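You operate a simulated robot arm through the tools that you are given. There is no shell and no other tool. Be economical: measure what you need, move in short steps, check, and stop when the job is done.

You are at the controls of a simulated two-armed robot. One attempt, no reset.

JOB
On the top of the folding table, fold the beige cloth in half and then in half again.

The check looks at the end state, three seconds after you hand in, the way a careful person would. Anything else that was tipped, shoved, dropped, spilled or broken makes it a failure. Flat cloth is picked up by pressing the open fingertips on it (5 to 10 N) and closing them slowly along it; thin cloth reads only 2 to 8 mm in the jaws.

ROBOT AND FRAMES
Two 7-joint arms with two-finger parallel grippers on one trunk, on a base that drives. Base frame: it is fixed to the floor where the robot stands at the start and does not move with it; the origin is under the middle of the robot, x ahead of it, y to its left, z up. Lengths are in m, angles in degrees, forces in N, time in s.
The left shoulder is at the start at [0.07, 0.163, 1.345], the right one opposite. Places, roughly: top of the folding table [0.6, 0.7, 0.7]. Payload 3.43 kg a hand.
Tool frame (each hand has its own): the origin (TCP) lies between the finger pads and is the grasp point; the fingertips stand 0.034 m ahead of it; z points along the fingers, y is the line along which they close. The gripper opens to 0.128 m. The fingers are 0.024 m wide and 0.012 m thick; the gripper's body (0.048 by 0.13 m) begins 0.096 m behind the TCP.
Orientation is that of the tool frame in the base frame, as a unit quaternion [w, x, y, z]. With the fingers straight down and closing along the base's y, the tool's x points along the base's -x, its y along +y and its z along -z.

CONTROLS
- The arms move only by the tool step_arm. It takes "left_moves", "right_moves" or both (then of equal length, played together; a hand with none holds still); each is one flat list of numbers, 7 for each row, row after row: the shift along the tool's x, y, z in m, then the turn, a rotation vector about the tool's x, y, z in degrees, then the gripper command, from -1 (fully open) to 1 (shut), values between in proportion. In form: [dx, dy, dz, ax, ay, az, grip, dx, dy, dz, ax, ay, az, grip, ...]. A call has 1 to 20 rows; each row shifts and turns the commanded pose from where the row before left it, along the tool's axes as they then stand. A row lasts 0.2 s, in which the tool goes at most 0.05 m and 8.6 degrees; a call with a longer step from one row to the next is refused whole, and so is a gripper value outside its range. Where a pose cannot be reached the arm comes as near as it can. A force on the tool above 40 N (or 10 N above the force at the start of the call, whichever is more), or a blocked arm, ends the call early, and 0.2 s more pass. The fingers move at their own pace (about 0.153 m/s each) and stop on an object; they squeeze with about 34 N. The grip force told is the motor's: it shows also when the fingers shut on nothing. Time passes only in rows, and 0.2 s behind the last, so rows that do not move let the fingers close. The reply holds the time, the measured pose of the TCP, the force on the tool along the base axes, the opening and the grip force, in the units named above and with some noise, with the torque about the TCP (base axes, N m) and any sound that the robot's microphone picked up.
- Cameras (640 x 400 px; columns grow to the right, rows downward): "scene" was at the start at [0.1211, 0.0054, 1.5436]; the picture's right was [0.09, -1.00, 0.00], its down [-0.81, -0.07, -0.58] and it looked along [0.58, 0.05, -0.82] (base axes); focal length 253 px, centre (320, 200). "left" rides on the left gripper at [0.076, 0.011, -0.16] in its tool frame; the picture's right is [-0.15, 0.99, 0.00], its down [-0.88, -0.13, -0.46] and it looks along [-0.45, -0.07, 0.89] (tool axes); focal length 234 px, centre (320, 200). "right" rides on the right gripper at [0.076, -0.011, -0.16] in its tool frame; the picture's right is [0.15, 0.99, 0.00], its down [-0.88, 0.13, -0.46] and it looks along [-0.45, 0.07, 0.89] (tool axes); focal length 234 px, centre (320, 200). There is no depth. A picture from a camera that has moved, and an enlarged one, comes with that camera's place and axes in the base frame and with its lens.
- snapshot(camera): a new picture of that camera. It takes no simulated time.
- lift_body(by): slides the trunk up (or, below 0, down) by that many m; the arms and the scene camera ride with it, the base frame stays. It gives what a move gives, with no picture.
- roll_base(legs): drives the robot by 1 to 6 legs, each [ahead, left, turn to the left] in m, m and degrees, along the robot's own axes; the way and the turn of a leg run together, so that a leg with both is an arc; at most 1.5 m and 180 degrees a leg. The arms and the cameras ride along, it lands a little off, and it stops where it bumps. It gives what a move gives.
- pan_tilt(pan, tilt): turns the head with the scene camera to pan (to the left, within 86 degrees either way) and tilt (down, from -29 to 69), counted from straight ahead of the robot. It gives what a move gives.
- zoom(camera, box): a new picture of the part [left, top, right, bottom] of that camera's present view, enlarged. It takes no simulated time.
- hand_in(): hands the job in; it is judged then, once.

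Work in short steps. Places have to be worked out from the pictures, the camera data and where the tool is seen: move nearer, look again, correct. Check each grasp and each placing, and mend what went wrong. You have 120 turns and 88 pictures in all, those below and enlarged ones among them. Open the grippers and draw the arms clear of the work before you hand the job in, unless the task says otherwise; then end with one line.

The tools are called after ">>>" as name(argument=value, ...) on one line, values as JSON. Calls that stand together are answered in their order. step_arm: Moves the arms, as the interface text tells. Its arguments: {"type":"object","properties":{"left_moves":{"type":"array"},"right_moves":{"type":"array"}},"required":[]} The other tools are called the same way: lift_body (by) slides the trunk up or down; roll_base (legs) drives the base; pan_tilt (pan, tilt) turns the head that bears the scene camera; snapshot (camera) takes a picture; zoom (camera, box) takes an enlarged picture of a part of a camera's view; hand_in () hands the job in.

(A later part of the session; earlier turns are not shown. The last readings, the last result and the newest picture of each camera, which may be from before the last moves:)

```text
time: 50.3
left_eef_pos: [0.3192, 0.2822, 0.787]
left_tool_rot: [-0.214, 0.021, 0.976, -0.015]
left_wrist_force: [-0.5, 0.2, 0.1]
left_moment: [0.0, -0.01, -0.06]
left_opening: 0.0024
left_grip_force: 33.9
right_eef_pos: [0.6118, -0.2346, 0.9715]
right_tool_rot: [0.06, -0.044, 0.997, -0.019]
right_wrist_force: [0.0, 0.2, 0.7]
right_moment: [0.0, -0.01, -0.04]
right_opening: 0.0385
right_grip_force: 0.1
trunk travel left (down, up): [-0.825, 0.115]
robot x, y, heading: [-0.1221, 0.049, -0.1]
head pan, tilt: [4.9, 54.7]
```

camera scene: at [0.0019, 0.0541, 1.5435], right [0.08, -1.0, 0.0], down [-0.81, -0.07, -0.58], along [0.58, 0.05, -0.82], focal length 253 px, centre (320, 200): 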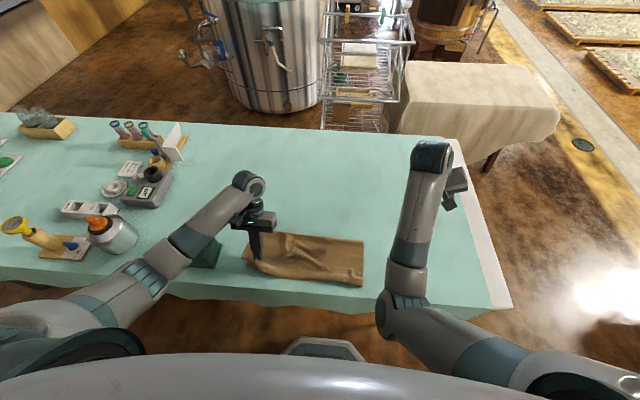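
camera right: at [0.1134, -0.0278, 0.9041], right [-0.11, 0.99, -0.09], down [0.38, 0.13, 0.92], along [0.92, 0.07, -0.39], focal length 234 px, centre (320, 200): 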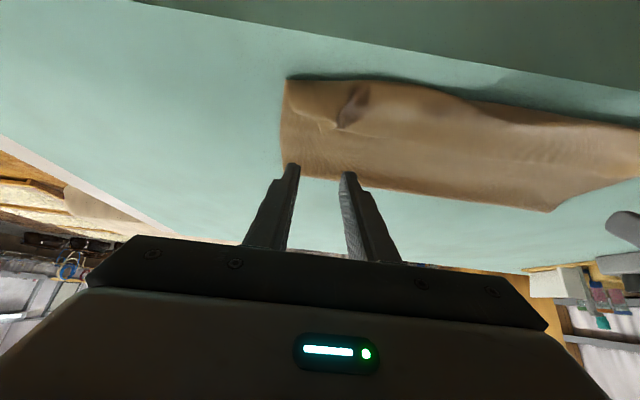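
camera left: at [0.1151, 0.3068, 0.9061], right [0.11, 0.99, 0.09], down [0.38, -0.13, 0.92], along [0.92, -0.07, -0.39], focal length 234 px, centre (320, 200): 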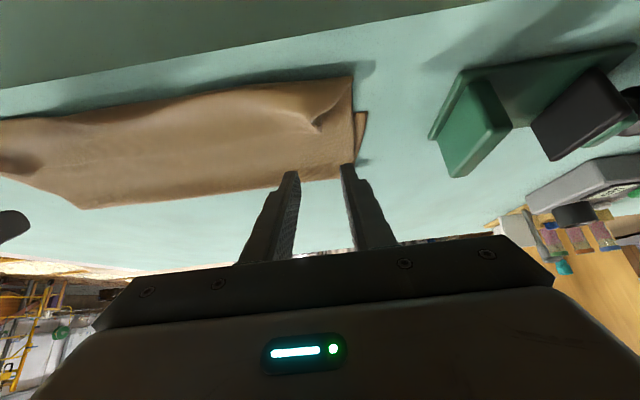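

Roll is restored. I'll bring it inward at this far distance, as in the start configuration, correct the small angles and check the arm shape.

>>> step_arm(right_moves=[0, 0.038, 0, 0, 1.7, 1.25, 0.22, 0, 0.038, 0, -0.5, 1.7, 1.25, 0.22, 0, 0.038, 0, -0.5, 1.7, 1.25, 0.22, 0, 0.038, 0, -0.5, 1.7, 1.25, 0.22, 0, 0.038, 0, -0.5, 0, 0, 0.22])

>>> snapshot(camera="scene")

```text
time: 51.5
left_eef_pos: [0.3202, 0.2828, 0.786]
left_tool_rot: [-0.214, 0.023, 0.976, -0.015]
left_wrist_force: [-0.5, -0.3, 0.2]
left_moment: [0.02, 0.04, -0.04]
left_opening: 0.0022
left_grip_force: 34.0
right_eef_pos: [0.6051, -0.0436, 0.9663]
right_tool_rot: [0.0, 0.001, 1.0, -0.004]
right_wrist_force: [-0.2, -0.5, 0.6]
right_moment: [-0.03, -0.02, -0.04]
right_opening: 0.0499
right_grip_force: 0.0
trunk travel left (down, up): [-0.825, 0.115]
robot x, y, heading: [-0.1196, 0.0453, -0.3]
head pan, tilt: [4.9, 54.7]
```

```text
31 pictures are left
camera scene: at [0.0008, 0.0555, 1.5436], right [0.08, -1.0, 0.0], down [-0.81, -0.07, -0.58], along [0.58, 0.05, -0.82], focal length 253 px, centre (320, 200)
```

scene: 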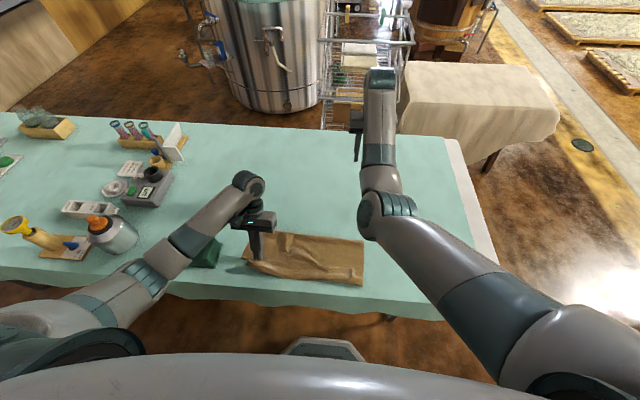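

The right hand is healthy again. I'll release the left too, lift it, and back the base a further 7 cm so both arms work more extended.

>>> step_arm(left_moves=[0, 0, 0, 0, 0, 0, 0.75, 0, 0, 0, 0, 0, 0, 0.45, 0.0085, 0, -0.018, 0, 0, 0, 0.45, 0.0127, 0, -0.0272, 0, 0, 0, 0.45, 0.0127, 0, -0.0272, 0, 0, 0, 0.45, 0.0127, 0, -0.0272, 0, 0, 0, 0.45, -0.02, 0.001, -0.02, 0, -8.3, -0.8, 0.45, -0.02, 0.001, -0.02, 0, -8.3, -0.8, 0.45, 0, 0, 0, 0, -8.3, -0.9, 0.45])

>>> roll_base(legs=[[-0.07, 0, 0]])

>>> snapshot(camera="scene")

```text
time: 53.5
left_eef_pos: [0.3695, 0.2889, 0.921]
left_tool_rot: [0.003, -0.003, 1.0, -0.015]
left_wrist_force: [0.5, -0.3, 0.0]
left_moment: [-0.03, -0.05, -0.01]
left_opening: 0.0354
left_grip_force: 0.0
right_eef_pos: [0.6051, -0.0447, 0.967]
right_tool_rot: [0.001, 0.001, 1.0, -0.004]
right_wrist_force: [0.5, 0.3, -0.1]
right_moment: [-0.02, -0.03, -0.03]
right_opening: 0.0496
right_grip_force: 0.1
trunk travel left (down, up): [-0.825, 0.115]
robot x, y, heading: [-0.1179, 0.0505, 0.0]
head pan, tilt: [4.9, 54.7]
```

```text
time: 54.5
left_eef_pos: [0.3023, 0.288, 0.918]
left_tool_rot: [0.0, -0.003, 1.0, -0.014]
left_wrist_force: [0.0, 0.3, -0.7]
left_moment: [-0.01, 0.02, -0.01]
left_opening: 0.0354
left_grip_force: 0.1
right_eef_pos: [0.5367, -0.0439, 0.9649]
right_tool_rot: [0.0, 0.0, 1.0, -0.004]
right_wrist_force: [-0.4, 0.3, -0.7]
right_moment: [-0.01, 0.03, 0.01]
right_opening: 0.0498
right_grip_force: 0.1
trunk travel left (down, up): [-0.825, 0.115]
robot x, y, heading: [-0.1918, 0.0506, 0.2]
head pan, tilt: [4.9, 54.7]
```

```text
30 pictures are left
camera scene: at [-0.0666, 0.0545, 1.5434], right [0.09, -1.0, 0.0], down [-0.81, -0.07, -0.58], along [0.57, 0.05, -0.82], focal length 253 px, centre (320, 200)
```

scene: 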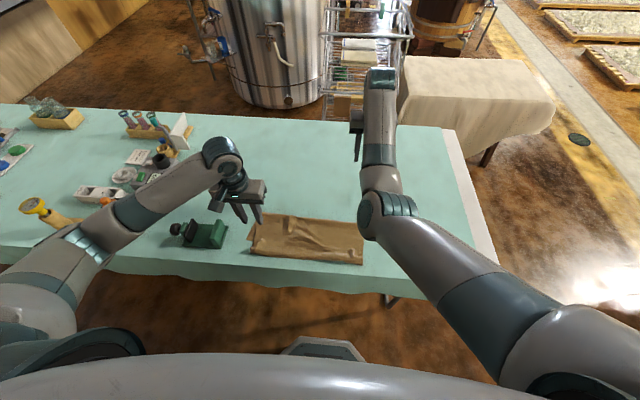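

I'll take a close look at the cloth state from the scene and left cameras.

>>> zoom(camera="scene", box=[235, 195, 379, 285])

>>> zoom(camera="left", box=[40, 30, 400, 255])

```text
4.44 times, centred on (307, 240) of scene
camera zoom: at [-0.0666, 0.0545, 1.5434], right [0.09, -1.0, 0.0], down [-0.81, -0.07, -0.58], along [0.57, 0.05, -0.82], focal length 1124 px, centre (378, 22)
```

zoom: 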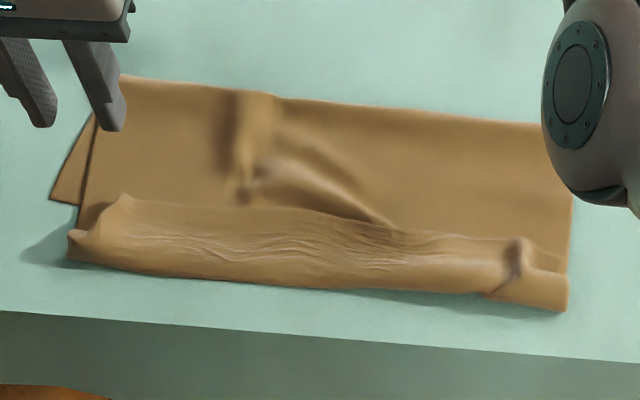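

```text
1.78 times, centred on (220, 142) of left
camera zoom: at [0.2256, 0.3048, 1.0794], right [0.14, 0.99, -0.03], down [0.88, -0.11, 0.46], along [0.45, -0.09, -0.89], focal length 416 px, centre (498, 302)
```

zoom: 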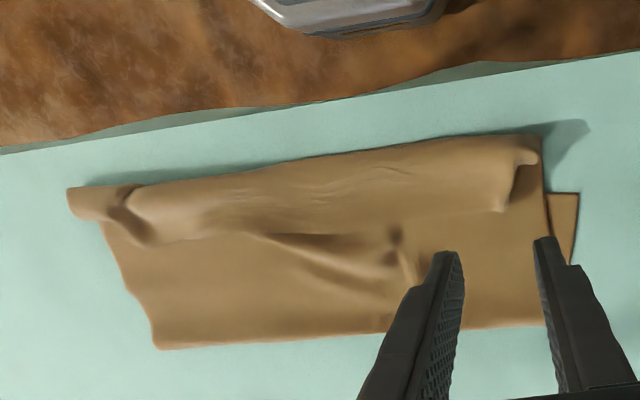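

The lip remains: left peak at about (0.308, 0.289), right near (0.285, -0.015). I'll bring the right hand over its end and look with its camera.

>>> step_arm(right_moves=[0.0395, 0.0048, 0.0108, 0, 0, 0, 0.45, 0.0395, 0.0048, 0.0108, 0, 0, 0, 0.45, 0.0395, 0.0048, 0.0108, 0, 0, 0, 0.45, 0.0395, 0.0048, 0.0108, 0, 0, 0, 0.45, 0.0395, 0.0048, 0.0108, 0, 0, 0, 0.45, 0.036, 0.0048, 0.0108, 0, 0, 0, 0.45])

>>> zoom(camera="right", box=[240, 30, 480, 180])

```text
time: 55.5
left_eef_pos: [0.3, 0.2883, 0.9187]
left_tool_rot: [0.002, -0.003, 1.0, -0.015]
left_wrist_force: [0.6, 1.1, 0.3]
left_moment: [0.0, -0.02, -0.02]
left_opening: 0.0353
left_grip_force: 0.0
right_eef_pos: [0.4431, -0.1305, 0.9039]
right_tool_rot: [0.022, 0.044, 0.997, -0.067]
right_wrist_force: [0.2, -0.8, 0.6]
right_moment: [-0.01, -0.02, 0.03]
right_opening: 0.0351
right_grip_force: 0.2
right hand out of reach, approached as far as the arm can: row 2, 3, 4
trunk travel left (down, up): [-0.825, 0.115]
robot x, y, heading: [-0.1893, 0.0489, 0.1]
head pan, tilt: [4.9, 54.7]
stopped in row 4 (right hand): the arm was blocked; the commanded pose is now the measured one
```

```text
2.67 times, centred on (360, 105) of right
camera zoom: at [0.3615, -0.1134, 1.0594], right [-0.06, 0.99, -0.14], down [0.87, 0.12, 0.48], along [0.49, -0.09, -0.87], focal length 624 px, centre (213, 453)
```

zoom: 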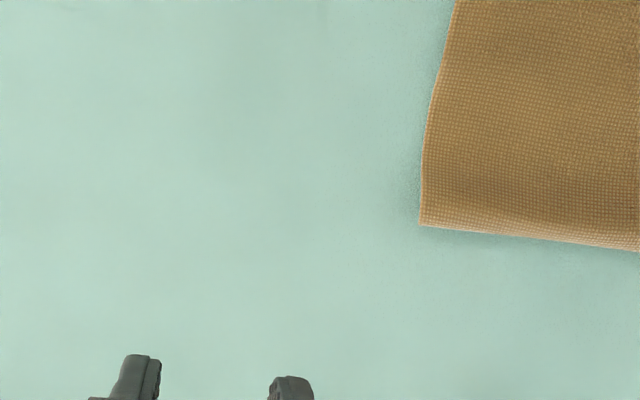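

The right arm is still in the elbow-in branch. I'll stretch forward again and yaw the hand the way that swings the elbow out (as it was during the earlier 90° yaw).

>>> step_arm(right_moves=[-0.037, 0.02, -0.02, -2.5, 0, 0, 0.45, -0.037, 0.03, -0.02, -2.5, 0, 0, 0.45, -0.037, 0.03, -0.02, -2.5, 0, 0, 0.45, 0, 0, 0, 0, 0, -8, 0.45, 0, 0, 0, 0, 0, -8, 0.45, 0, 0, 0, 0, 0, -8, 0.45, 0, 0, 0, 0, 0, -8, 0.45, 0, 0, 0, 0, 0, -8, 0.45, 0, 0, 0, 0, 0, -8, 0.45, 0, 0, 0, 0, 0, -8, 0.45, 0, 0, 0, 0, 0, -8, 0.45, 0, 0, 0, 0, 0, -8, 0.45])

>>> snapshot(camera="scene")

```text
refused: row 2 steps farther than a row can; nothing moved
```

```text
26 pictures are left
camera scene: at [-0.0684, 0.0534, 1.5437], right [0.09, -1.0, 0.0], down [-0.81, -0.07, -0.58], along [0.58, 0.05, -0.82], focal length 253 px, centre (320, 200)
```

scene: 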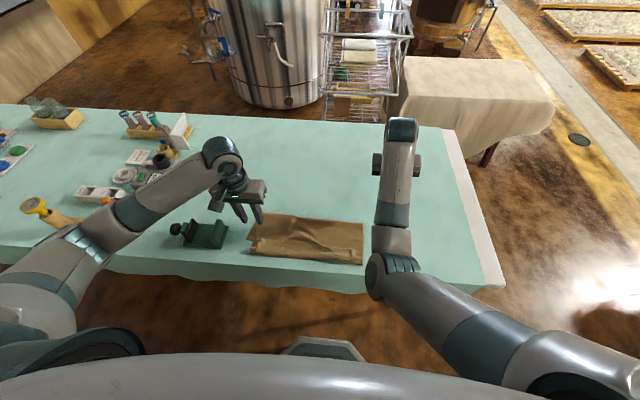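

A step was too long. I'll redo it with smaller steps.

>>> step_arm(right_moves=[-0.03, 0.02, -0.018, -2.5, 0, 0, 0.45, -0.03, 0.025, -0.015, -2.5, 0, 0, 0.45, -0.03, 0.025, -0.015, -2.5, 0, 0, 0.45, -0.02, 0.015, -0.012, 0, 0, 0, 0.45, 0, 0, 0, 0, 0, -8, 0.45, 0, 0, 0, 0, 0, -8, 0.45, 0, 0, 0, 0, 0, -8, 0.45, 0, 0, 0, 0, 0, -8, 0.45, 0, 0, 0, 0, 0, -8, 0.45, 0, 0, 0, 0, 0, -8, 0.45, 0, 0, 0, 0, 0, -8, 0.45, 0, 0, 0, 0, 0, -8, 0.45, 0, 0, 0, 0, 0, -8, 0.45, 0, 0, 0, 0, 0, -8, 0.45, 0, 0, 0, 0, 0, -5, 0.45])

```text
time: 58.7
left_eef_pos: [0.2999, 0.2889, 0.9194]
left_tool_rot: [0.002, -0.003, 1.0, -0.015]
left_wrist_force: [0.3, -0.1, 0.4]
left_moment: [0.03, -0.02, -0.01]
left_opening: 0.0351
left_grip_force: 0.1
right_eef_pos: [0.5564, -0.0493, 0.9642]
right_tool_rot: [0.017, -0.645, 0.764, -0.017]
right_wrist_force: [0.8, 0.3, -0.6]
right_moment: [-0.01, 0.01, -0.02]
right_opening: 0.0353
right_grip_force: 0.1
trunk travel left (down, up): [-0.825, 0.115]
robot x, y, heading: [-0.1902, 0.0513, 0.2]
head pan, tilt: [4.9, 54.7]
```

Yaw reached about 80°. Next I'll come in toward the cloth in this orientation.

>>> step_arm(right_moves=[0, 0.04, 0.012, 0, 0, 0, 0.45, 0, 0.04, 0.012, 0, 0, 0, 0.45, 0, 0.04, 0.012, 0, 0, 0, 0.45, 0, 0.04, 0.012, 0, 0, 0, 0.45, 0, 0.04, 0.012, 0, 0, 0, 0.45])

>>> snapshot(camera="scene")

```text
time: 59.9
left_eef_pos: [0.301, 0.2878, 0.9198]
left_tool_rot: [0.001, -0.003, 1.0, -0.015]
left_wrist_force: [-0.3, -0.1, 0.8]
left_moment: [-0.01, 0.0, -0.01]
left_opening: 0.0353
left_grip_force: 0.0
right_eef_pos: [0.3628, -0.0162, 0.895]
right_tool_rot: [0.018, -0.644, 0.764, -0.017]
right_wrist_force: [-0.1, 0.6, 1.1]
right_moment: [0.0, -0.01, 0.01]
right_opening: 0.0354
right_grip_force: 0.2
trunk travel left (down, up): [-0.825, 0.115]
robot x, y, heading: [-0.1907, 0.0495, 0.1]
head pan, tilt: [4.9, 54.7]
```

```text
25 pictures are left
camera scene: at [-0.0694, 0.054, 1.5438], right [0.09, -1.0, 0.0], down [-0.81, -0.07, -0.58], along [0.58, 0.05, -0.82], focal length 253 px, centre (320, 200)
```

scene: 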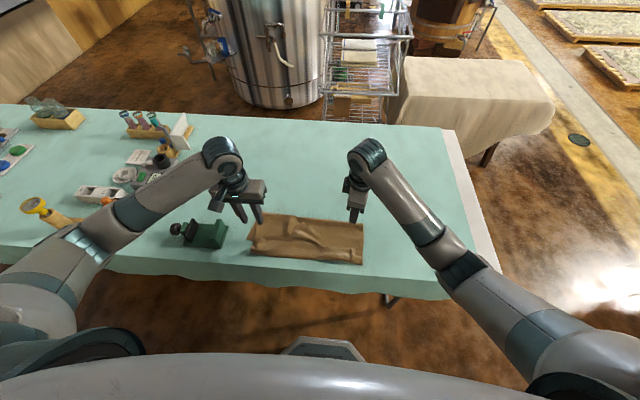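

The elbow is out and tracking well. I'll yaw back partway, leaving about 30°, which is fine for a corner pinch, and view the corner.

>>> step_arm(right_moves=[0, 0, 0, 0, 0, 8.3, 0.45, 0, 0, 0, 0, 0, 8.3, 0.45, 0, 0, 0, 0, 0, 8.3, 0.45, 0, 0, 0, 0, 0, 8.3, 0.45, 0, 0, 0, 0, 0, 8.3, 0.45, 0, 0, 0, 0, 0, 8.3, 0.45])

>>> snapshot(camera="right")

```text
time: 61.3
left_eef_pos: [0.3001, 0.288, 0.9188]
left_tool_rot: [0.002, -0.003, 1.0, -0.014]
left_wrist_force: [-0.3, 0.3, 0.4]
left_moment: [0.02, -0.03, -0.05]
left_opening: 0.0352
left_grip_force: 0.1
right_eef_pos: [0.364, -0.0159, 0.8941]
right_tool_rot: [0.023, -0.261, 0.965, -0.008]
right_wrist_force: [-0.6, -1.1, 0.3]
right_moment: [0.02, -0.01, 0.05]
right_opening: 0.0353
right_grip_force: 0.0
trunk travel left (down, up): [-0.825, 0.115]
robot x, y, heading: [-0.1904, 0.0464, -0.1]
head pan, tilt: [4.9, 54.7]
```

```text
24 pictures are left
camera right: at [0.2965, -0.0624, 1.0497], right [-0.62, 0.78, -0.03], down [0.67, 0.56, 0.49], along [0.4, 0.28, -0.87], focal length 234 px, centre (320, 200)
```

right: 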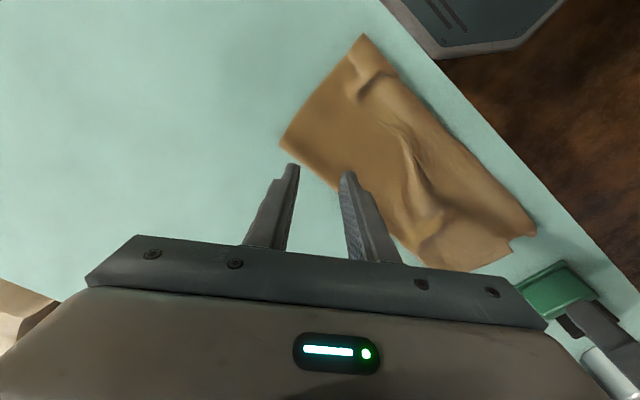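

Tracking well at 30° yaw. I'll zoom on the right lip end.

>>> zoom(camera="right", box=[270, 25, 446, 135])

```text
3.64 times, centred on (358, 80) of right
camera zoom: at [0.2965, -0.0624, 1.0497], right [-0.62, 0.78, -0.03], down [0.67, 0.56, 0.49], along [0.4, 0.28, -0.87], focal length 852 px, centre (182, 636)
```

zoom: 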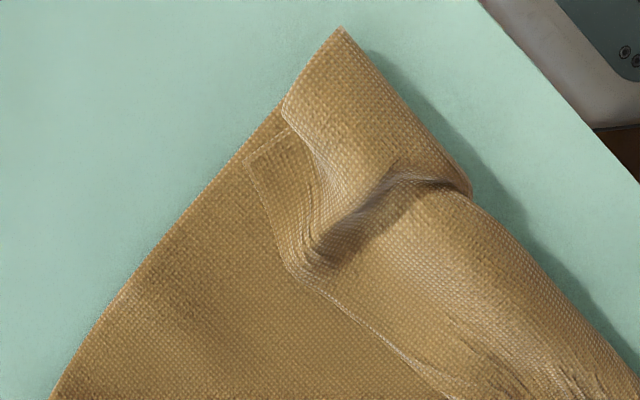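

Right corner lies at about (0.290, -0.055) with a ridge near (0.293, -0.025). I'll move both hands to just above their lip ends, fingers vertical.

>>> step_arm(left_moves=[0.0005, -0.0005, 0.0295, 0, 0, 0, 0.375, 0.0005, -0.0005, 0.0295, 0, 0, 0, 0.375, 0.0005, -0.0005, 0.0295, -0.8, 0, 0, 0.375, 0.0005, -0.0005, 0.0295, -0.8, 0, 0, 0.375], right_moves=[0.0171, 0.0058, 0.0235, 0, 0, 0, 0.3, 0.0171, 0.0058, 0.0235, 0, 0, 0, 0.3, 0.0171, 0.0058, 0.0235, 0, 0, 0, 0.3, 0.0171, 0.0058, 0.0235, 0, 0, 0, 0.3])

>>> zoom(camera="right", box=[230, 60, 422, 180])

>>> zoom(camera="left", box=[230, 60, 422, 180])

```text
time: 62.3
left_eef_pos: [0.2974, 0.2837, 0.8018]
left_tool_rot: [0.002, -0.004, 1.0, -0.001]
left_wrist_force: [-0.3, -0.3, -0.2]
left_moment: [-0.01, -0.01, -0.01]
left_opening: 0.04
left_grip_force: 0.1
right_eef_pos: [0.2962, -0.031, 0.7957]
right_tool_rot: [0.024, -0.263, 0.964, -0.008]
right_wrist_force: [0.0, -0.2, 0.4]
right_moment: [0.02, 0.0, 0.03]
right_opening: 0.0446
right_grip_force: 0.1
trunk travel left (down, up): [-0.825, 0.115]
robot x, y, heading: [-0.1899, 0.0469, -0.3]
head pan, tilt: [4.9, 54.7]
```

```text
3.33 times, centred on (326, 120) of right
camera zoom: at [0.2296, -0.0774, 0.9522], right [-0.63, 0.78, -0.03], down [0.67, 0.56, 0.49], along [0.4, 0.28, -0.87], focal length 781 px, centre (300, 467)
```

zoom: 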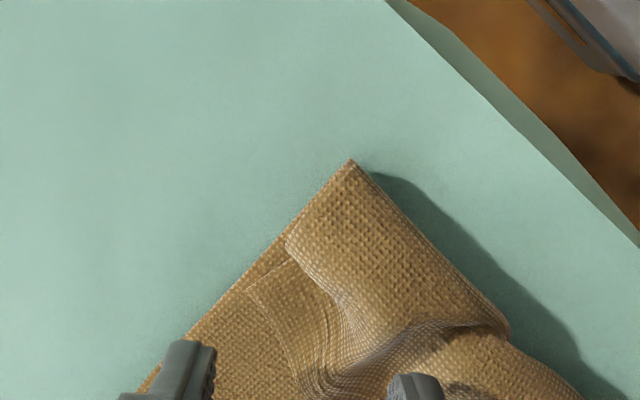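

```text
3.33 times, centred on (326, 120) of left
camera zoom: at [0.2219, 0.295, 0.9633], right [0.14, 0.99, 0.0], down [0.88, -0.12, 0.46], along [0.45, -0.06, -0.89], focal length 781 px, centre (300, 467)
```

zoom: 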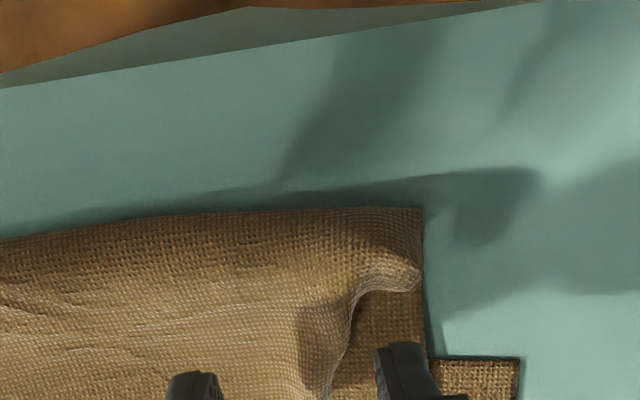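

Left outer finger is off the lip, and so is the right. I'll shift left 18 mm inward and right 19 mm toward the robot so all the tips are on the lip, then go lower.

>>> step_arm(left_moves=[0.004, -0.018, 0, 0, 0, 0, 0.44, 0, 0, 0.009, 0, 0, 0, 0.44, 0, 0, 0.007, 0, 0, 0, 0.44], right_moves=[0.0175, 0.0078, 0, 0, 0, 0, 0.3, 0, 0, 0.005, 0, 0, 0, 0.3, 0, 0, 0.005, 0, 0, 0, 0.3])

```text
time: 63.1
left_eef_pos: [0.2946, 0.265, 0.7864]
left_tool_rot: [0.001, -0.003, 1.0, -0.001]
left_wrist_force: [0.4, 0.1, -0.2]
left_moment: [0.01, 0.01, 0.01]
left_opening: 0.036
left_grip_force: 0.0
right_eef_pos: [0.2792, -0.0319, 0.7855]
right_tool_rot: [0.023, -0.262, 0.965, -0.008]
right_wrist_force: [0.6, -0.6, -1.0]
right_moment: [0.0, 0.0, 0.01]
right_opening: 0.0445
right_grip_force: 0.0
trunk travel left (down, up): [-0.825, 0.115]
robot x, y, heading: [-0.1906, 0.0479, 0.3]
head pan, tilt: [4.9, 54.7]
```

No contact yet; I'll lower 5 mm in small steps.

>>> step_arm(left_moves=[0, 0, 0.002, 0, 0, 0, 0.44, 0, 0, 0.002, 0, 0, 0, 0.44, 0, 0, 0.0015, 0, 0, 0, 0.44], right_moves=[0, 0, 0.002, 0, 0, 0, 0.3, 0, 0, 0.002, 0, 0, 0, 0.3, 0, 0, 0.001, 0, 0, 0, 0.3])

```text
time: 63.9
left_eef_pos: [0.2952, 0.2651, 0.7804]
left_tool_rot: [0.001, -0.003, 1.0, -0.002]
left_wrist_force: [0.7, 0.4, 0.1]
left_moment: [0.0, 0.01, 0.01]
left_opening: 0.0356
left_grip_force: 0.1
right_eef_pos: [0.2784, -0.0329, 0.78]
right_tool_rot: [0.023, -0.261, 0.965, -0.008]
right_wrist_force: [0.1, 0.2, -0.1]
right_moment: [-0.03, 0.0, 0.0]
right_opening: 0.045
right_grip_force: 0.0
trunk travel left (down, up): [-0.825, 0.115]
robot x, y, heading: [-0.1897, 0.0475, -0.2]
head pan, tilt: [4.9, 54.7]
```

Still free. I'll lower 1.5 mm more, then close slowly with only light pressure so the top layer is gathered.

>>> step_arm(left_moves=[0, 0, 0.0015, 0, 0, 0, 0.44, 0, 0, 0, 0, 0, 0, 0.5, 0, 0, 0, 0, 0, 0, 0.57, 0, 0, 0, 0, 0, 0, 0.64, 0, 0, 0, 0, 0, 0, 0.71, 0, 0, 0, 0, 0, 0, 0.78, 0, 0, 0, 0, 0, 0, 0.85, 0, 0, 0, 0, 0, 0, 0.92, 0, 0, 0, 0, 0, 0, 1, 0, 0, 0, 0, 0, 0, 1], right_moves=[0, 0, 0.0015, 0, 0, 0, 0.3, 0, 0, 0, 0, 0, 0, 0.38, 0, 0, 0, 0, 0, 0, 0.46, 0, 0, 0, 0, 0, 0, 0.54, 0, 0, 0, 0, 0, 0, 0.62, 0, 0, 0, 0, 0, 0, 0.7, 0, 0, 0, 0, 0, 0, 0.8, 0, 0, 0, 0, 0, 0, 0.9, 0, 0, 0, 0, 0, 0, 1, 0, 0, 0, 0, 0, 0, 1])

>>> zoom(camera="right", box=[230, 80, 422, 200])

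>>> zoom(camera="left", box=[230, 80, 422, 200])

```text
time: 66.1
left_eef_pos: [0.2952, 0.2645, 0.7789]
left_tool_rot: [0.001, -0.003, 1.0, -0.001]
left_wrist_force: [-1.4, -0.3, -0.2]
left_moment: [0.03, -0.01, 0.01]
left_opening: 0.0024
left_grip_force: 34.3
right_eef_pos: [0.2788, -0.0326, 0.7794]
right_tool_rot: [0.023, -0.263, 0.964, -0.008]
right_wrist_force: [0.2, 0.4, -0.7]
right_moment: [-0.01, -0.02, -0.01]
right_opening: 0.0002
right_grip_force: 32.8
trunk travel left (down, up): [-0.825, 0.115]
robot x, y, heading: [-0.1862, 0.0507, -0.2]
head pan, tilt: [4.9, 54.7]
```

```text
3.33 times, centred on (326, 140) of right
camera zoom: at [0.2121, -0.0797, 0.9353], right [-0.63, 0.78, -0.03], down [0.67, 0.56, 0.49], along [0.4, 0.28, -0.87], focal length 781 px, centre (300, 400)
```

zoom: 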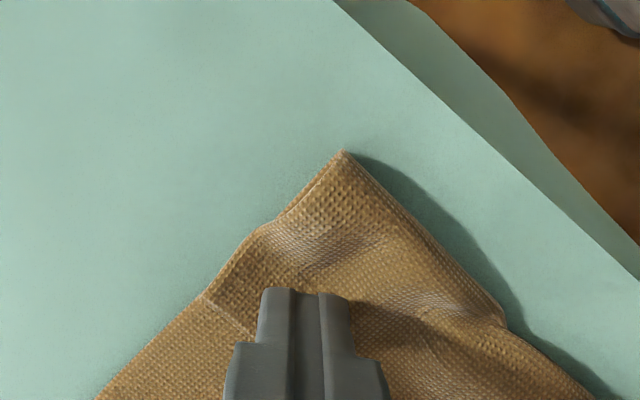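

```text
3.33 times, centred on (326, 140) of left
camera zoom: at [0.2189, 0.277, 0.9396], right [0.14, 0.99, 0.0], down [0.88, -0.12, 0.46], along [0.45, -0.07, -0.89], focal length 781 px, centre (300, 400)
```

zoom: 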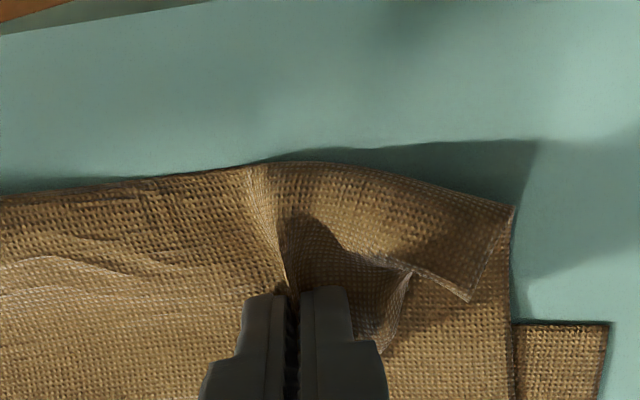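

Left holds (2.4 mm). The right closed on nothing, so I'll reopen it, press properly to about 6 N and close again.

>>> step_arm(right_moves=[0, 0, -0.004, 0, 0, 0, 0.3, 0, 0, 0, 0, 0, 0, 0.3, 0, 0, 0.004, 0, 0, 0, 0.3, 0, 0, 0.0015, 0, 0, 0, 0.3, 0, 0, 0.001, 0, 0, 0, 0.3])

```text
time: 67.3
left_eef_pos: [0.2949, 0.2649, 0.7793]
left_tool_rot: [0.002, -0.003, 1.0, -0.001]
left_wrist_force: [-0.1, -0.9, -0.4]
left_moment: [-0.03, -0.01, 0.04]
left_opening: 0.0021
left_grip_force: 34.3
right_eef_pos: [0.2789, -0.0329, 0.7769]
right_tool_rot: [0.025, -0.262, 0.965, -0.008]
right_wrist_force: [-1.3, -0.5, 1.6]
right_moment: [0.04, 0.06, 0.05]
right_opening: 0.0446
right_grip_force: 0.1
trunk travel left (down, up): [-0.825, 0.115]
robot x, y, heading: [-0.1871, 0.0475, 0.1]
head pan, tilt: [4.9, 54.7]
```

Contact is just starting (1.6 N). I'll press 0.6 mm more and close slowly.

>>> step_arm(right_moves=[0, 0, 0.0006, 0, 0, 0, 0.3, 0, 0, 0, 0, 0, 0, 0.36, 0, 0, 0, 0, 0, 0, 0.42, 0, 0, 0, 0, 0, 0, 0.48, 0, 0, 0, 0, 0, 0, 0.54, 0, 0, 0, 0, 0, 0, 0.6, 0, 0, 0, 0, 0, 0, 0.67, 0, 0, 0, 0, 0, 0, 0.74, 0, 0, 0, 0, 0, 0, 0.82, 0, 0, 0, 0, 0, 0, 0.9, 0, 0, 0, 0, 0, 0, 1, 0, 0, 0, 0, 0, 0, 1])

>>> zoom(camera="right", box=[230, 80, 422, 200])

```text
time: 69.9
left_eef_pos: [0.2939, 0.2652, 0.7785]
left_tool_rot: [0.001, -0.003, 1.0, -0.002]
left_wrist_force: [-0.8, -7.2, 0.3]
left_moment: [-0.23, -0.05, 0.04]
left_opening: 0.0021
left_grip_force: 33.4
right_eef_pos: [0.2786, -0.0322, 0.7765]
right_tool_rot: [0.024, -0.263, 0.964, -0.008]
right_wrist_force: [-1.2, 7.5, 6.6]
right_moment: [0.29, 0.03, -0.01]
right_opening: 0.0031
right_grip_force: 33.8
trunk travel left (down, up): [-0.825, 0.115]
robot x, y, heading: [-0.1899, 0.048, 0.0]
head pan, tilt: [4.9, 54.7]
```

```text
3.33 times, centred on (326, 140) of right
camera zoom: at [0.2117, -0.0794, 0.9322], right [-0.63, 0.78, -0.03], down [0.67, 0.56, 0.49], along [0.4, 0.28, -0.87], focal length 781 px, centre (300, 400)
```

zoom: 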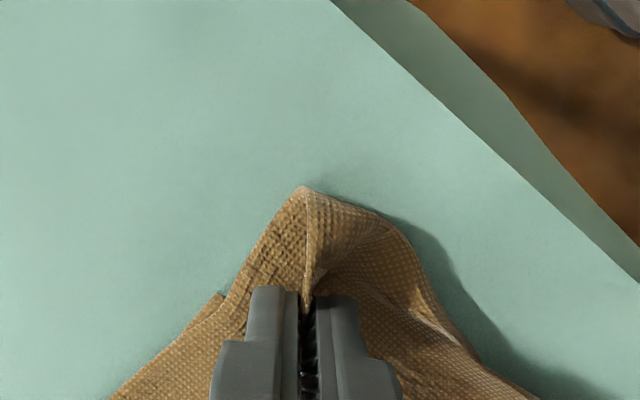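

Right now reads 3.1 mm. I'll lift both partway and see what is held.

>>> step_arm(left_moves=[-0.015, -0.001, -0.033, 0, 0, 0, 1, -0.02, -0.001, -0.033, 0, 0, 0, 1, -0.025, 0, -0.033, 0, 0, 0, 1], right_moves=[-0.0173, -0.01, -0.033, 0, 0, 0, 1, -0.0217, -0.0125, -0.033, 0, 0, 0, 1, -0.0217, -0.0125, -0.033, 0, 0, 0, 1])

>>> zoom(camera="scene", box=[210, 160, 410, 285])

```text
time: 70.7
left_eef_pos: [0.3563, 0.2641, 0.8771]
left_tool_rot: [0.0, -0.002, 1.0, 0.0]
left_wrist_force: [0.6, -4.2, 0.1]
left_moment: [-0.2, -0.01, 0.04]
left_opening: 0.0022
left_grip_force: 34.2
right_eef_pos: [0.3459, -0.0324, 0.8778]
right_tool_rot: [0.022, -0.263, 0.965, -0.008]
right_wrist_force: [0.1, 5.1, -0.1]
right_moment: [0.16, 0.0, -0.03]
right_opening: 0.0026
right_grip_force: 33.8
trunk travel left (down, up): [-0.825, 0.115]
robot x, y, heading: [-0.1882, 0.048, -0.2]
head pan, tilt: [4.9, 54.7]
```

```text
3.20 times, centred on (310, 222) of scene
camera zoom: at [-0.0664, 0.0538, 1.5433], right [0.09, -1.0, 0.0], down [-0.81, -0.07, -0.58], along [0.57, 0.05, -0.82], focal length 810 px, centre (352, 128)
```

zoom: 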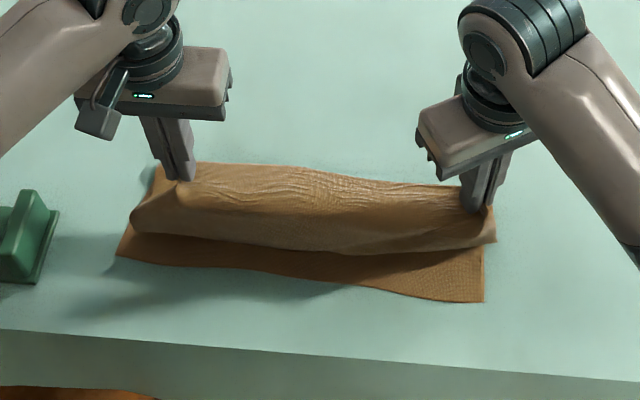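

Both hold the flap edge and the base layer is flat. I'll continue up to vertical above the true midline x≈0.475.

>>> step_arm(left_moves=[-0.029, 0, -0.0155, 0, 0, 0, 1, -0.029, 0, -0.0155, 0, 0, 0, 1, -0.029, 0, -0.0155, 0, 0, 0, 1, -0.029, 0, -0.0155, 0, 0, 0, 1], right_moves=[-0.0268, -0.0155, -0.0155, 0, 0, 0, 1, -0.0268, -0.0155, -0.0155, 0, 0, 0, 1, -0.0268, -0.0155, -0.0155, 0, 0, 0, 1, -0.0268, -0.0155, -0.0155, 0, 0, 0, 1])

>>> zoom(camera="scene", box=[210, 160, 410, 285])

```text
time: 71.7
left_eef_pos: [0.4714, 0.2637, 0.9392]
left_tool_rot: [0.0, -0.004, 1.0, -0.001]
left_wrist_force: [-1.0, -4.0, 0.1]
left_moment: [-0.13, 0.02, 0.02]
left_opening: 0.0022
left_grip_force: 33.6
right_eef_pos: [0.4666, -0.0306, 0.9459]
right_tool_rot: [0.022, -0.263, 0.965, -0.008]
right_wrist_force: [-0.8, 3.0, 0.5]
right_moment: [0.09, 0.02, -0.01]
right_opening: 0.0026
right_grip_force: 33.6
trunk travel left (down, up): [-0.825, 0.115]
robot x, y, heading: [-0.1921, 0.0499, 0.2]
head pan, tilt: [4.9, 54.7]
```

```text
3.20 times, centred on (310, 222) of scene
camera zoom: at [-0.0659, 0.0541, 1.5433], right [0.09, -1.0, 0.0], down [-0.81, -0.07, -0.58], along [0.57, 0.05, -0.82], focal length 810 px, centre (352, 128)
```

zoom: 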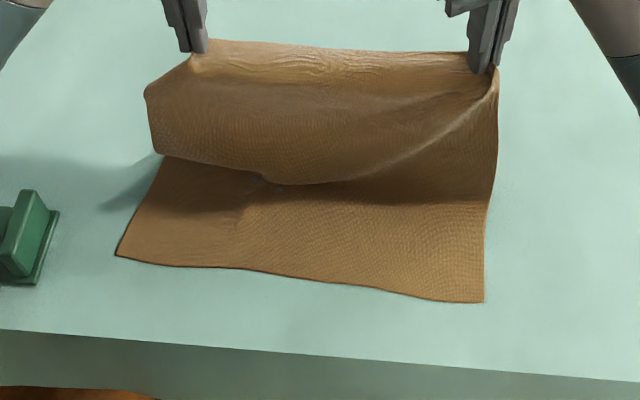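

There is still some slack bulging toward me. I'll move 4 cm further and spread slightly to pull it flat, then look.

>>> step_arm(left_moves=[-0.02, 0.004, 0, 0, 0, 0, 1, -0.025, 0.004, 0, 0, 0, 0, 1, -0.02, 0.002, 0, 0, 0, 0, 1], right_moves=[-0.0153, -0.0135, 0, 0, 0, 0, 1, -0.0195, -0.016, 0, 0, 0, 0, 1, -0.016, -0.012, 0, 0, 0, 0, 1])

>>> zoom(camera="scene", box=[210, 140, 410, 265])

```text
time: 72.5
left_eef_pos: [0.5357, 0.2707, 0.9394]
left_tool_rot: [0.002, -0.001, 1.0, -0.004]
left_wrist_force: [-1.2, -27.5, 1.3]
left_moment: [-1.0, 0.03, 0.1]
left_opening: 0.0024
left_grip_force: 33.9
right_eef_pos: [0.5299, -0.0372, 0.9503]
right_tool_rot: [0.024, -0.264, 0.964, -0.005]
right_wrist_force: [-1.6, 28.8, -1.0]
right_moment: [0.96, 0.0, -0.01]
right_opening: 0.003
right_grip_force: 33.9
trunk travel left (down, up): [-0.825, 0.115]
robot x, y, heading: [-0.1883, 0.0474, 0.2]
head pan, tilt: [4.9, 54.7]
```

```text
3.20 times, centred on (310, 202) of scene
camera zoom: at [-0.0681, 0.0543, 1.5436], right [0.09, -1.0, 0.0], down [-0.81, -0.07, -0.58], along [0.58, 0.05, -0.82], focal length 810 px, centre (352, 192)
```

zoom: 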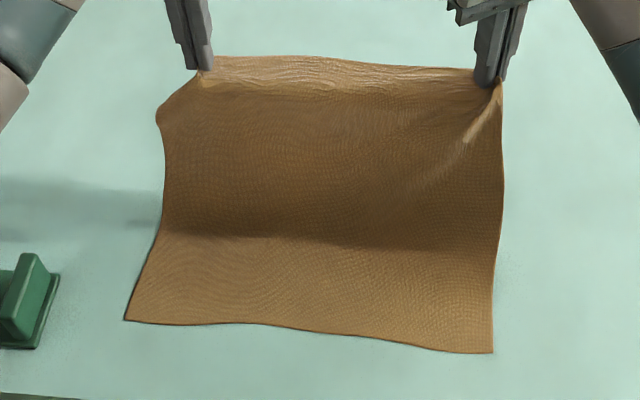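

The cloth is clean and taut again, with the near edge at x≈0.309, so the true fold line is x≈0.486. I'll ease the spread and swing back along the taut circle with increasing pitch.

>>> step_arm(left_moves=[0.0225, -0.003, -0.001, 0, 4, 0, 1, 0.0225, 0, 0.0006, 0, 4, 0, 1, 0.0242, 0, 0.0094, 0, 5, 0, 1, 0.0233, 0, 0.0115, 0, 5, 0, 1, 0.0164, 0, 0.0216, 0, 5, 0, 1, 0.0144, 0, 0.023, 0, 5, 0, 1], right_moves=[0.0154, 0.0124, 0.0045, -2, 3.46, 0, 1, 0.0165, 0.0096, 0.0059, -2, 3.46, 0, 1, 0.021, 0.0121, 0.0094, -2.5, 4.33, 0, 1, 0.0202, 0.0117, 0.0115, -2.5, 4.33, 0, 1, 0.0142, 0.0082, 0.0216, -2.5, 4.33, 0, 1, 0.0125, 0.0072, 0.023, -2.5, 4.33, 0, 1])

>>> zoom(camera="scene", box=[210, 160, 410, 285])

```text
time: 73.9
left_eef_pos: [0.3951, 0.2702, 0.899]
left_tool_rot: [-0.241, -0.004, 0.97, -0.003]
left_wrist_force: [0.6, -25.5, -1.6]
left_moment: [-0.77, -0.05, 0.53]
left_opening: 0.0023
left_grip_force: 34.3
right_eef_pos: [0.3982, -0.0371, 0.8915]
right_tool_rot: [-0.211, -0.257, 0.941, 0.055]
right_wrist_force: [-1.5, 26.8, 0.9]
right_moment: [0.84, 0.01, -0.46]
right_opening: 0.0027
right_grip_force: 34.3
trunk travel left (down, up): [-0.825, 0.115]
robot x, y, heading: [-0.1887, 0.0526, -0.2]
head pan, tilt: [4.9, 54.7]
```

```text
3.20 times, centred on (310, 222) of scene
camera zoom: at [-0.0679, 0.0543, 1.5436], right [0.09, -1.0, 0.0], down [-0.81, -0.07, -0.58], along [0.58, 0.05, -0.82], focal length 810 px, centre (352, 128)
```

zoom: 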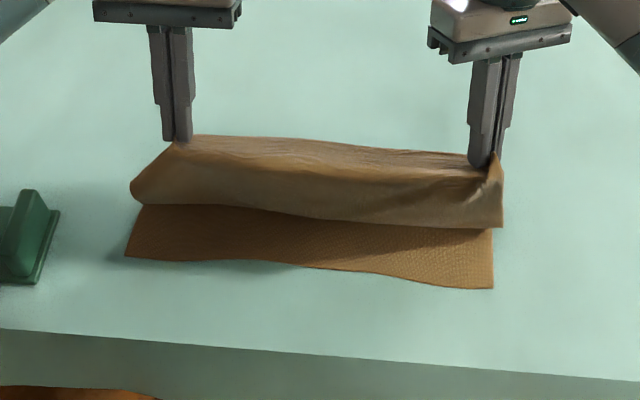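

The flap hangs straight down from the hands, so a circular path pulls the fold too near. The right path is a 45° diagonal (x_hand ≈ 0.3215 + height). I'll go back up past the fold line, then return to directly above it with less sideways tension.

>>> step_arm(left_moves=[-0.0204, -0.004, -0.0212, 0, -5.6, 0, 1, -0.0224, 0, -0.0192, 0, -5.6, 0, 1, -0.0241, 0, -0.0169, 0, -5.6, 0, 1, -0.0257, 0, -0.0144, 0, -5.6, 0, 1, -0.027, 0, -0.0119, 0, -5.6, 0, 1, 0, 0, 0, 0, 0, 0, 1, 0.0243, 0, 0.002, 0, 0, 0, 1, 0.0243, 0, 0.002, 0, 0, 0, 1], right_moves=[-0.0192, -0.0076, -0.0227, 2.8, -4.85, 0, 1, -0.0194, -0.0112, -0.0207, 2.8, -4.85, 0, 1, -0.0209, -0.012, -0.0184, 2.8, -4.85, 0, 1, -0.0223, -0.0129, -0.0159, 2.8, -4.85, 0, 1, -0.0234, -0.0135, -0.0134, 2.8, -4.85, 0, 1, 0, 0, 0, 0, 0, 0, 1, 0.021, 0.0121, 0.002, 0, 0, 0, 1, 0.021, 0.0121, 0.002, 0, 0, 0, 1])

```text
time: 75.7
left_eef_pos: [0.4871, 0.2687, 0.9427]
left_tool_rot: [0.003, -0.002, 1.0, -0.001]
left_wrist_force: [0.2, -11.5, -0.3]
left_moment: [-0.43, -0.08, 0.14]
left_opening: 0.0023
left_grip_force: 34.0
right_eef_pos: [0.4893, -0.0339, 0.9457]
right_tool_rot: [0.024, -0.264, 0.964, -0.007]
right_wrist_force: [-0.6, 12.4, -0.7]
right_moment: [0.49, 0.03, -0.03]
right_opening: 0.0026
right_grip_force: 33.9
trunk travel left (down, up): [-0.825, 0.115]
robot x, y, heading: [-0.1911, 0.047, -0.0]
head pan, tilt: [4.9, 54.7]
```

Positioned above the fold line with lower tension. Now the 45° diagonal descent, slowly, with pitch growing.

>>> step_arm(left_moves=[0.0099, -0.001, 0.0112, 0, 3, 0, 1, 0.0093, -0.001, 0.0118, 0, 3, 0, 1, 0.0087, 0, 0.0124, 0, 3, 0, 1, 0.008, 0, 0.0128, 0, 3, 0, 1, 0.0074, 0, 0.0133, 0, 3, 0, 1, 0.0066, 0, 0.0138, 0, 3, 0, 1, 0.0059, 0, 0.0143, 0, 3, 0, 1, 0.0051, 0, 0.0146, 0, 3, 0, 1, 0.0044, 0, 0.015, 0, 3, 0, 1, 0.0036, 0, 0.0152, 0, 3, 0, 1, 0.0028, 0, 0.0155, 0, 3, 0, 1, 0.002, 0, 0.0157, 0, 3, 0, 1], right_moves=[0.0086, 0.005, 0.0114, -1.5, 2.6, 0, 1, 0.0081, 0.0047, 0.012, -1.5, 2.6, 0, 1, 0.0075, 0.0044, 0.0126, -1.5, 2.6, 0, 1, 0.0069, 0.004, 0.013, -1.5, 2.6, 0, 1, 0.0064, 0.0037, 0.0135, -1.5, 2.6, 0, 1, 0.0057, 0.0033, 0.014, -1.5, 2.6, 0, 1, 0.0051, 0.003, 0.0145, -1.5, 2.6, 0, 1, 0.0044, 0.0026, 0.0148, -1.5, 2.6, 0, 1, 0.0038, 0.0022, 0.0152, -1.5, 2.6, 0, 1, 0.0031, 0.0018, 0.0154, -1.5, 2.6, 0, 1, 0.0024, 0.0014, 0.0157, -1.5, 2.6, 0, 1, 0.0017, 0.001, 0.0159, -1.5, 2.6, 0, 1])

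>>> zoom(camera="scene", box=[210, 160, 410, 285])

```text
time: 78.3
left_eef_pos: [0.3678, 0.2652, 0.8015]
left_tool_rot: [-0.308, -0.003, 0.951, -0.002]
left_wrist_force: [0.7, -10.1, -0.1]
left_moment: [-0.24, -0.03, 0.28]
left_opening: 0.0022
left_grip_force: 33.9
right_eef_pos: [0.3753, -0.0371, 0.7973]
right_tool_rot: [-0.277, -0.251, 0.925, 0.072]
right_wrist_force: [-1.1, 10.7, 0.4]
right_moment: [0.24, 0.0, -0.18]
right_opening: 0.0028
right_grip_force: 34.1
trunk travel left (down, up): [-0.825, 0.115]
robot x, y, heading: [-0.1851, 0.0457, 0.2]
head pan, tilt: [4.9, 54.7]
```

```text
3.20 times, centred on (310, 222) of scene
camera zoom: at [-0.0678, 0.0545, 1.5436], right [0.09, -1.0, 0.0], down [-0.81, -0.07, -0.58], along [0.58, 0.05, -0.82], focal length 810 px, centre (352, 128)
```

zoom: 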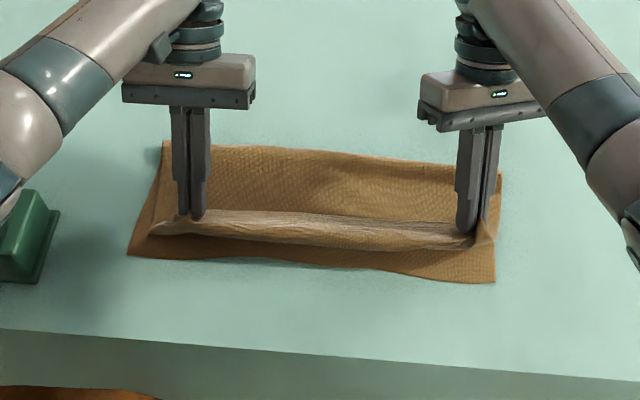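

Much better: fold at about 0.458 with only a small lip. The target fold is 0.486, so I'll go back up once more and redo the diagonal offset about 3.5 cm further out.

>>> step_arm(left_moves=[-0.0063, 0, -0.0307, 0, -5.1, 0, 1, -0.009, 0, -0.03, 0, -5.1, 0, 1, -0.0117, 0, -0.029, 0, -5.1, 0, 1, -0.0142, 0, -0.0279, 0, -5.1, 0, 1, -0.0167, 0, -0.0265, 0, -5.1, 0, 1, -0.019, 0, -0.0249, 0, -5.1, 0, 1, -0.0211, 0, -0.0231, 0, -5.1, 0, 1, -0.02, 0, 0, 0, 0, 0, 1, 0, 0, 0, 0, 0, 0, 1, 0.012, 0, 0, 0, 0, 0, 1, 0.012, 0, 0.002, 0, 0, 0, 1], right_moves=[-0.0046, -0.0027, -0.0312, 2.55, -4.42, 0, 1, -0.0069, -0.004, -0.0305, 2.55, -4.42, 0, 1, -0.0093, -0.0054, -0.0296, 2.55, -4.42, 0, 1, -0.0114, -0.0066, -0.0285, 2.55, -4.42, 0, 1, -0.0136, -0.0079, -0.0271, 2.55, -4.42, 0, 1, -0.0156, -0.009, -0.0255, 2.55, -4.42, 0, 1, -0.0174, -0.0101, -0.0237, 2.55, -4.42, 0, 1, -0.0173, -0.01, 0, 0, 0, 0, 1, 0, 0, 0, 0, 0, 0, 1, 0.0104, 0.006, 0, 0, 0, 0, 1, 0.0104, 0.006, 0.002, 0, 0, 0, 1])

```text
time: 80.7
left_eef_pos: [0.5252, 0.2651, 0.9466]
left_tool_rot: [-0.001, -0.004, 1.0, -0.001]
left_wrist_force: [0.3, -10.1, -0.2]
left_moment: [-0.4, 0.01, 0.08]
left_opening: 0.0023
left_grip_force: 34.0
right_eef_pos: [0.5212, -0.0342, 0.9559]
right_tool_rot: [0.021, -0.261, 0.965, -0.007]
right_wrist_force: [0.2, 10.5, -0.4]
right_moment: [0.36, -0.01, -0.03]
right_opening: 0.0025
right_grip_force: 34.3
trunk travel left (down, up): [-0.825, 0.115]
robot x, y, heading: [-0.1924, 0.0493, -0.2]
head pan, tilt: [4.9, 54.7]
```

Now the offset diagonal descent, at the same slow pace.

>>> step_arm(left_moves=[0.0099, 0, 0.0112, 0, 3, 0, 1, 0.0093, 0, 0.0118, 0, 3, 0, 1, 0.0087, 0, 0.0124, 0, 3, 0, 1, 0.008, 0, 0.0128, 0, 3, 0, 1, 0.0074, 0, 0.0133, 0, 3, 0, 1, 0.0066, 0, 0.0138, 0, 3, 0, 1, 0.0059, 0, 0.0143, 0, 3, 0, 1, 0.0051, 0, 0.0146, 0, 3, 0, 1, 0.0044, 0, 0.015, 0, 3, 0, 1, 0.0036, 0, 0.0152, 0, 3, 0, 1, 0.0028, 0, 0.0155, 0, 3, 0, 1, 0.002, 0, 0.0157, 0, 3, 0, 1, 0.0012, 0, 0.0159, 0, 3, 0, 1], right_moves=[0.009, 0.0052, 0.0116, -1.5, 2.6, 0, 1, 0.0085, 0.0049, 0.0122, -1.5, 2.6, 0, 1, 0.0079, 0.0046, 0.0128, -1.5, 2.6, 0, 1, 0.0073, 0.0042, 0.0132, -1.5, 2.6, 0, 1, 0.0068, 0.0039, 0.0137, -1.5, 2.6, 0, 1, 0.0061, 0.0035, 0.0142, -1.5, 2.6, 0, 1, 0.0055, 0.0032, 0.0147, -1.5, 2.6, 0, 1, 0.0048, 0.0028, 0.015, -1.5, 2.6, 0, 1, 0.0042, 0.0024, 0.0154, -1.5, 2.6, 0, 1, 0.0035, 0.002, 0.0156, -1.5, 2.6, 0, 1, 0.0028, 0.0016, 0.0159, -1.5, 2.6, 0, 1, 0.0021, 0.0012, 0.0161, -1.5, 2.6, 0, 1, 0.0015, 0.0008, 0.0163, -1.5, 2.6, 0, 1])

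>>> zoom(camera="scene", box=[210, 160, 410, 285])

```text
time: 83.5
left_eef_pos: [0.3933, 0.2639, 0.7948]
left_tool_rot: [-0.335, -0.002, 0.942, -0.002]
left_wrist_force: [-0.1, -9.7, -0.9]
left_moment: [-0.25, 0.03, 0.28]
left_opening: 0.0022
left_grip_force: 34.1
right_eef_pos: [0.3915, -0.0362, 0.7947]
right_tool_rot: [-0.304, -0.249, 0.916, 0.079]
right_wrist_force: [-1.0, 9.6, 0.2]
right_moment: [0.24, -0.01, -0.26]
right_opening: 0.0026
right_grip_force: 34.1
trunk travel left (down, up): [-0.825, 0.115]
robot x, y, heading: [-0.1915, 0.0479, -0.1]
head pan, tilt: [4.9, 54.7]
```

```text
3.20 times, centred on (310, 222) of scene
camera zoom: at [-0.0676, 0.0543, 1.5436], right [0.09, -1.0, 0.0], down [-0.81, -0.07, -0.58], along [0.58, 0.05, -0.82], focal length 810 px, centre (352, 128)
```

zoom: 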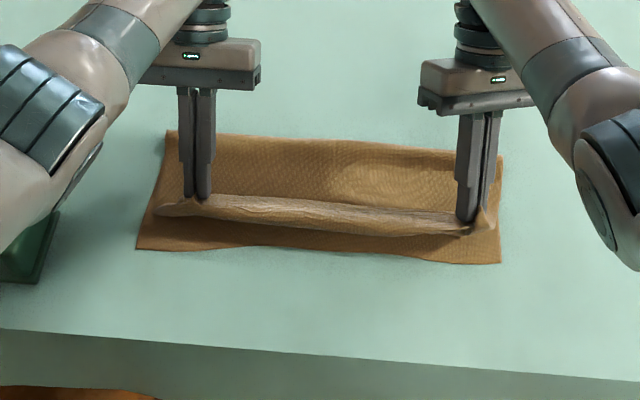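

The fold is at about 0.471 and the near edge is now at x≈0.32–0.335. I'll pull the flap edge taut past the near edge while low, removing the front loop, and watch the forces.

>>> step_arm(left_moves=[0.0118, 0, 0.014, 0, 0, 0, 1, 0.0118, 0, 0.014, 0, 0, 0, 1, 0.0118, 0, 0.014, 0, 0, 0, 1, 0.0118, 0, 0.014, 0, 0, 0, 1], right_moves=[0.0108, 0.0063, 0.0134, 0, 0, 0, 1, 0.0108, 0.0063, 0.0134, 0, 0, 0, 1, 0.0108, 0.0063, 0.0134, 0, 0, 0, 1, 0.0108, 0.0063, 0.0134, 0, 0, 0, 1])

>>> zoom(camera="scene", box=[210, 160, 410, 285])

```text
time: 84.5
left_eef_pos: [0.3202, 0.2652, 0.7811]
left_tool_rot: [-0.334, -0.003, 0.943, -0.002]
left_wrist_force: [0.4, -9.6, 0.3]
left_moment: [-0.16, -0.05, 0.26]
left_opening: 0.0021
left_grip_force: 34.0
right_eef_pos: [0.3186, -0.0365, 0.7821]
right_tool_rot: [-0.303, -0.249, 0.917, 0.079]
right_wrist_force: [-0.1, 10.0, 0.1]
right_moment: [0.21, -0.05, -0.22]
right_opening: 0.0027
right_grip_force: 33.5
trunk travel left (down, up): [-0.825, 0.115]
robot x, y, heading: [-0.1901, 0.0522, -0.1]
head pan, tilt: [4.9, 54.7]
```

```text
3.20 times, centred on (310, 222) of scene
camera zoom: at [-0.0696, 0.0542, 1.5438], right [0.09, -1.0, 0.0], down [-0.81, -0.07, -0.58], along [0.58, 0.05, -0.82], focal length 810 px, centre (352, 128)
```

zoom: 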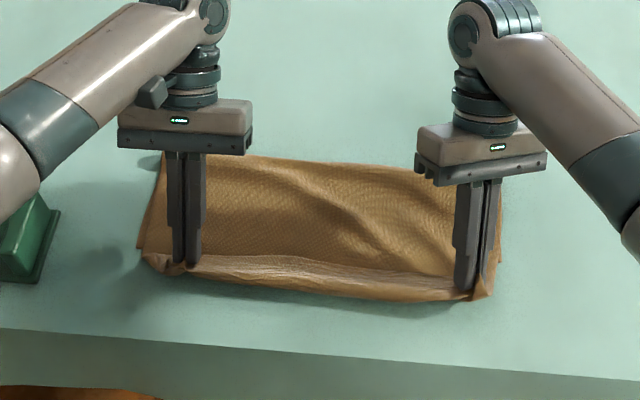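

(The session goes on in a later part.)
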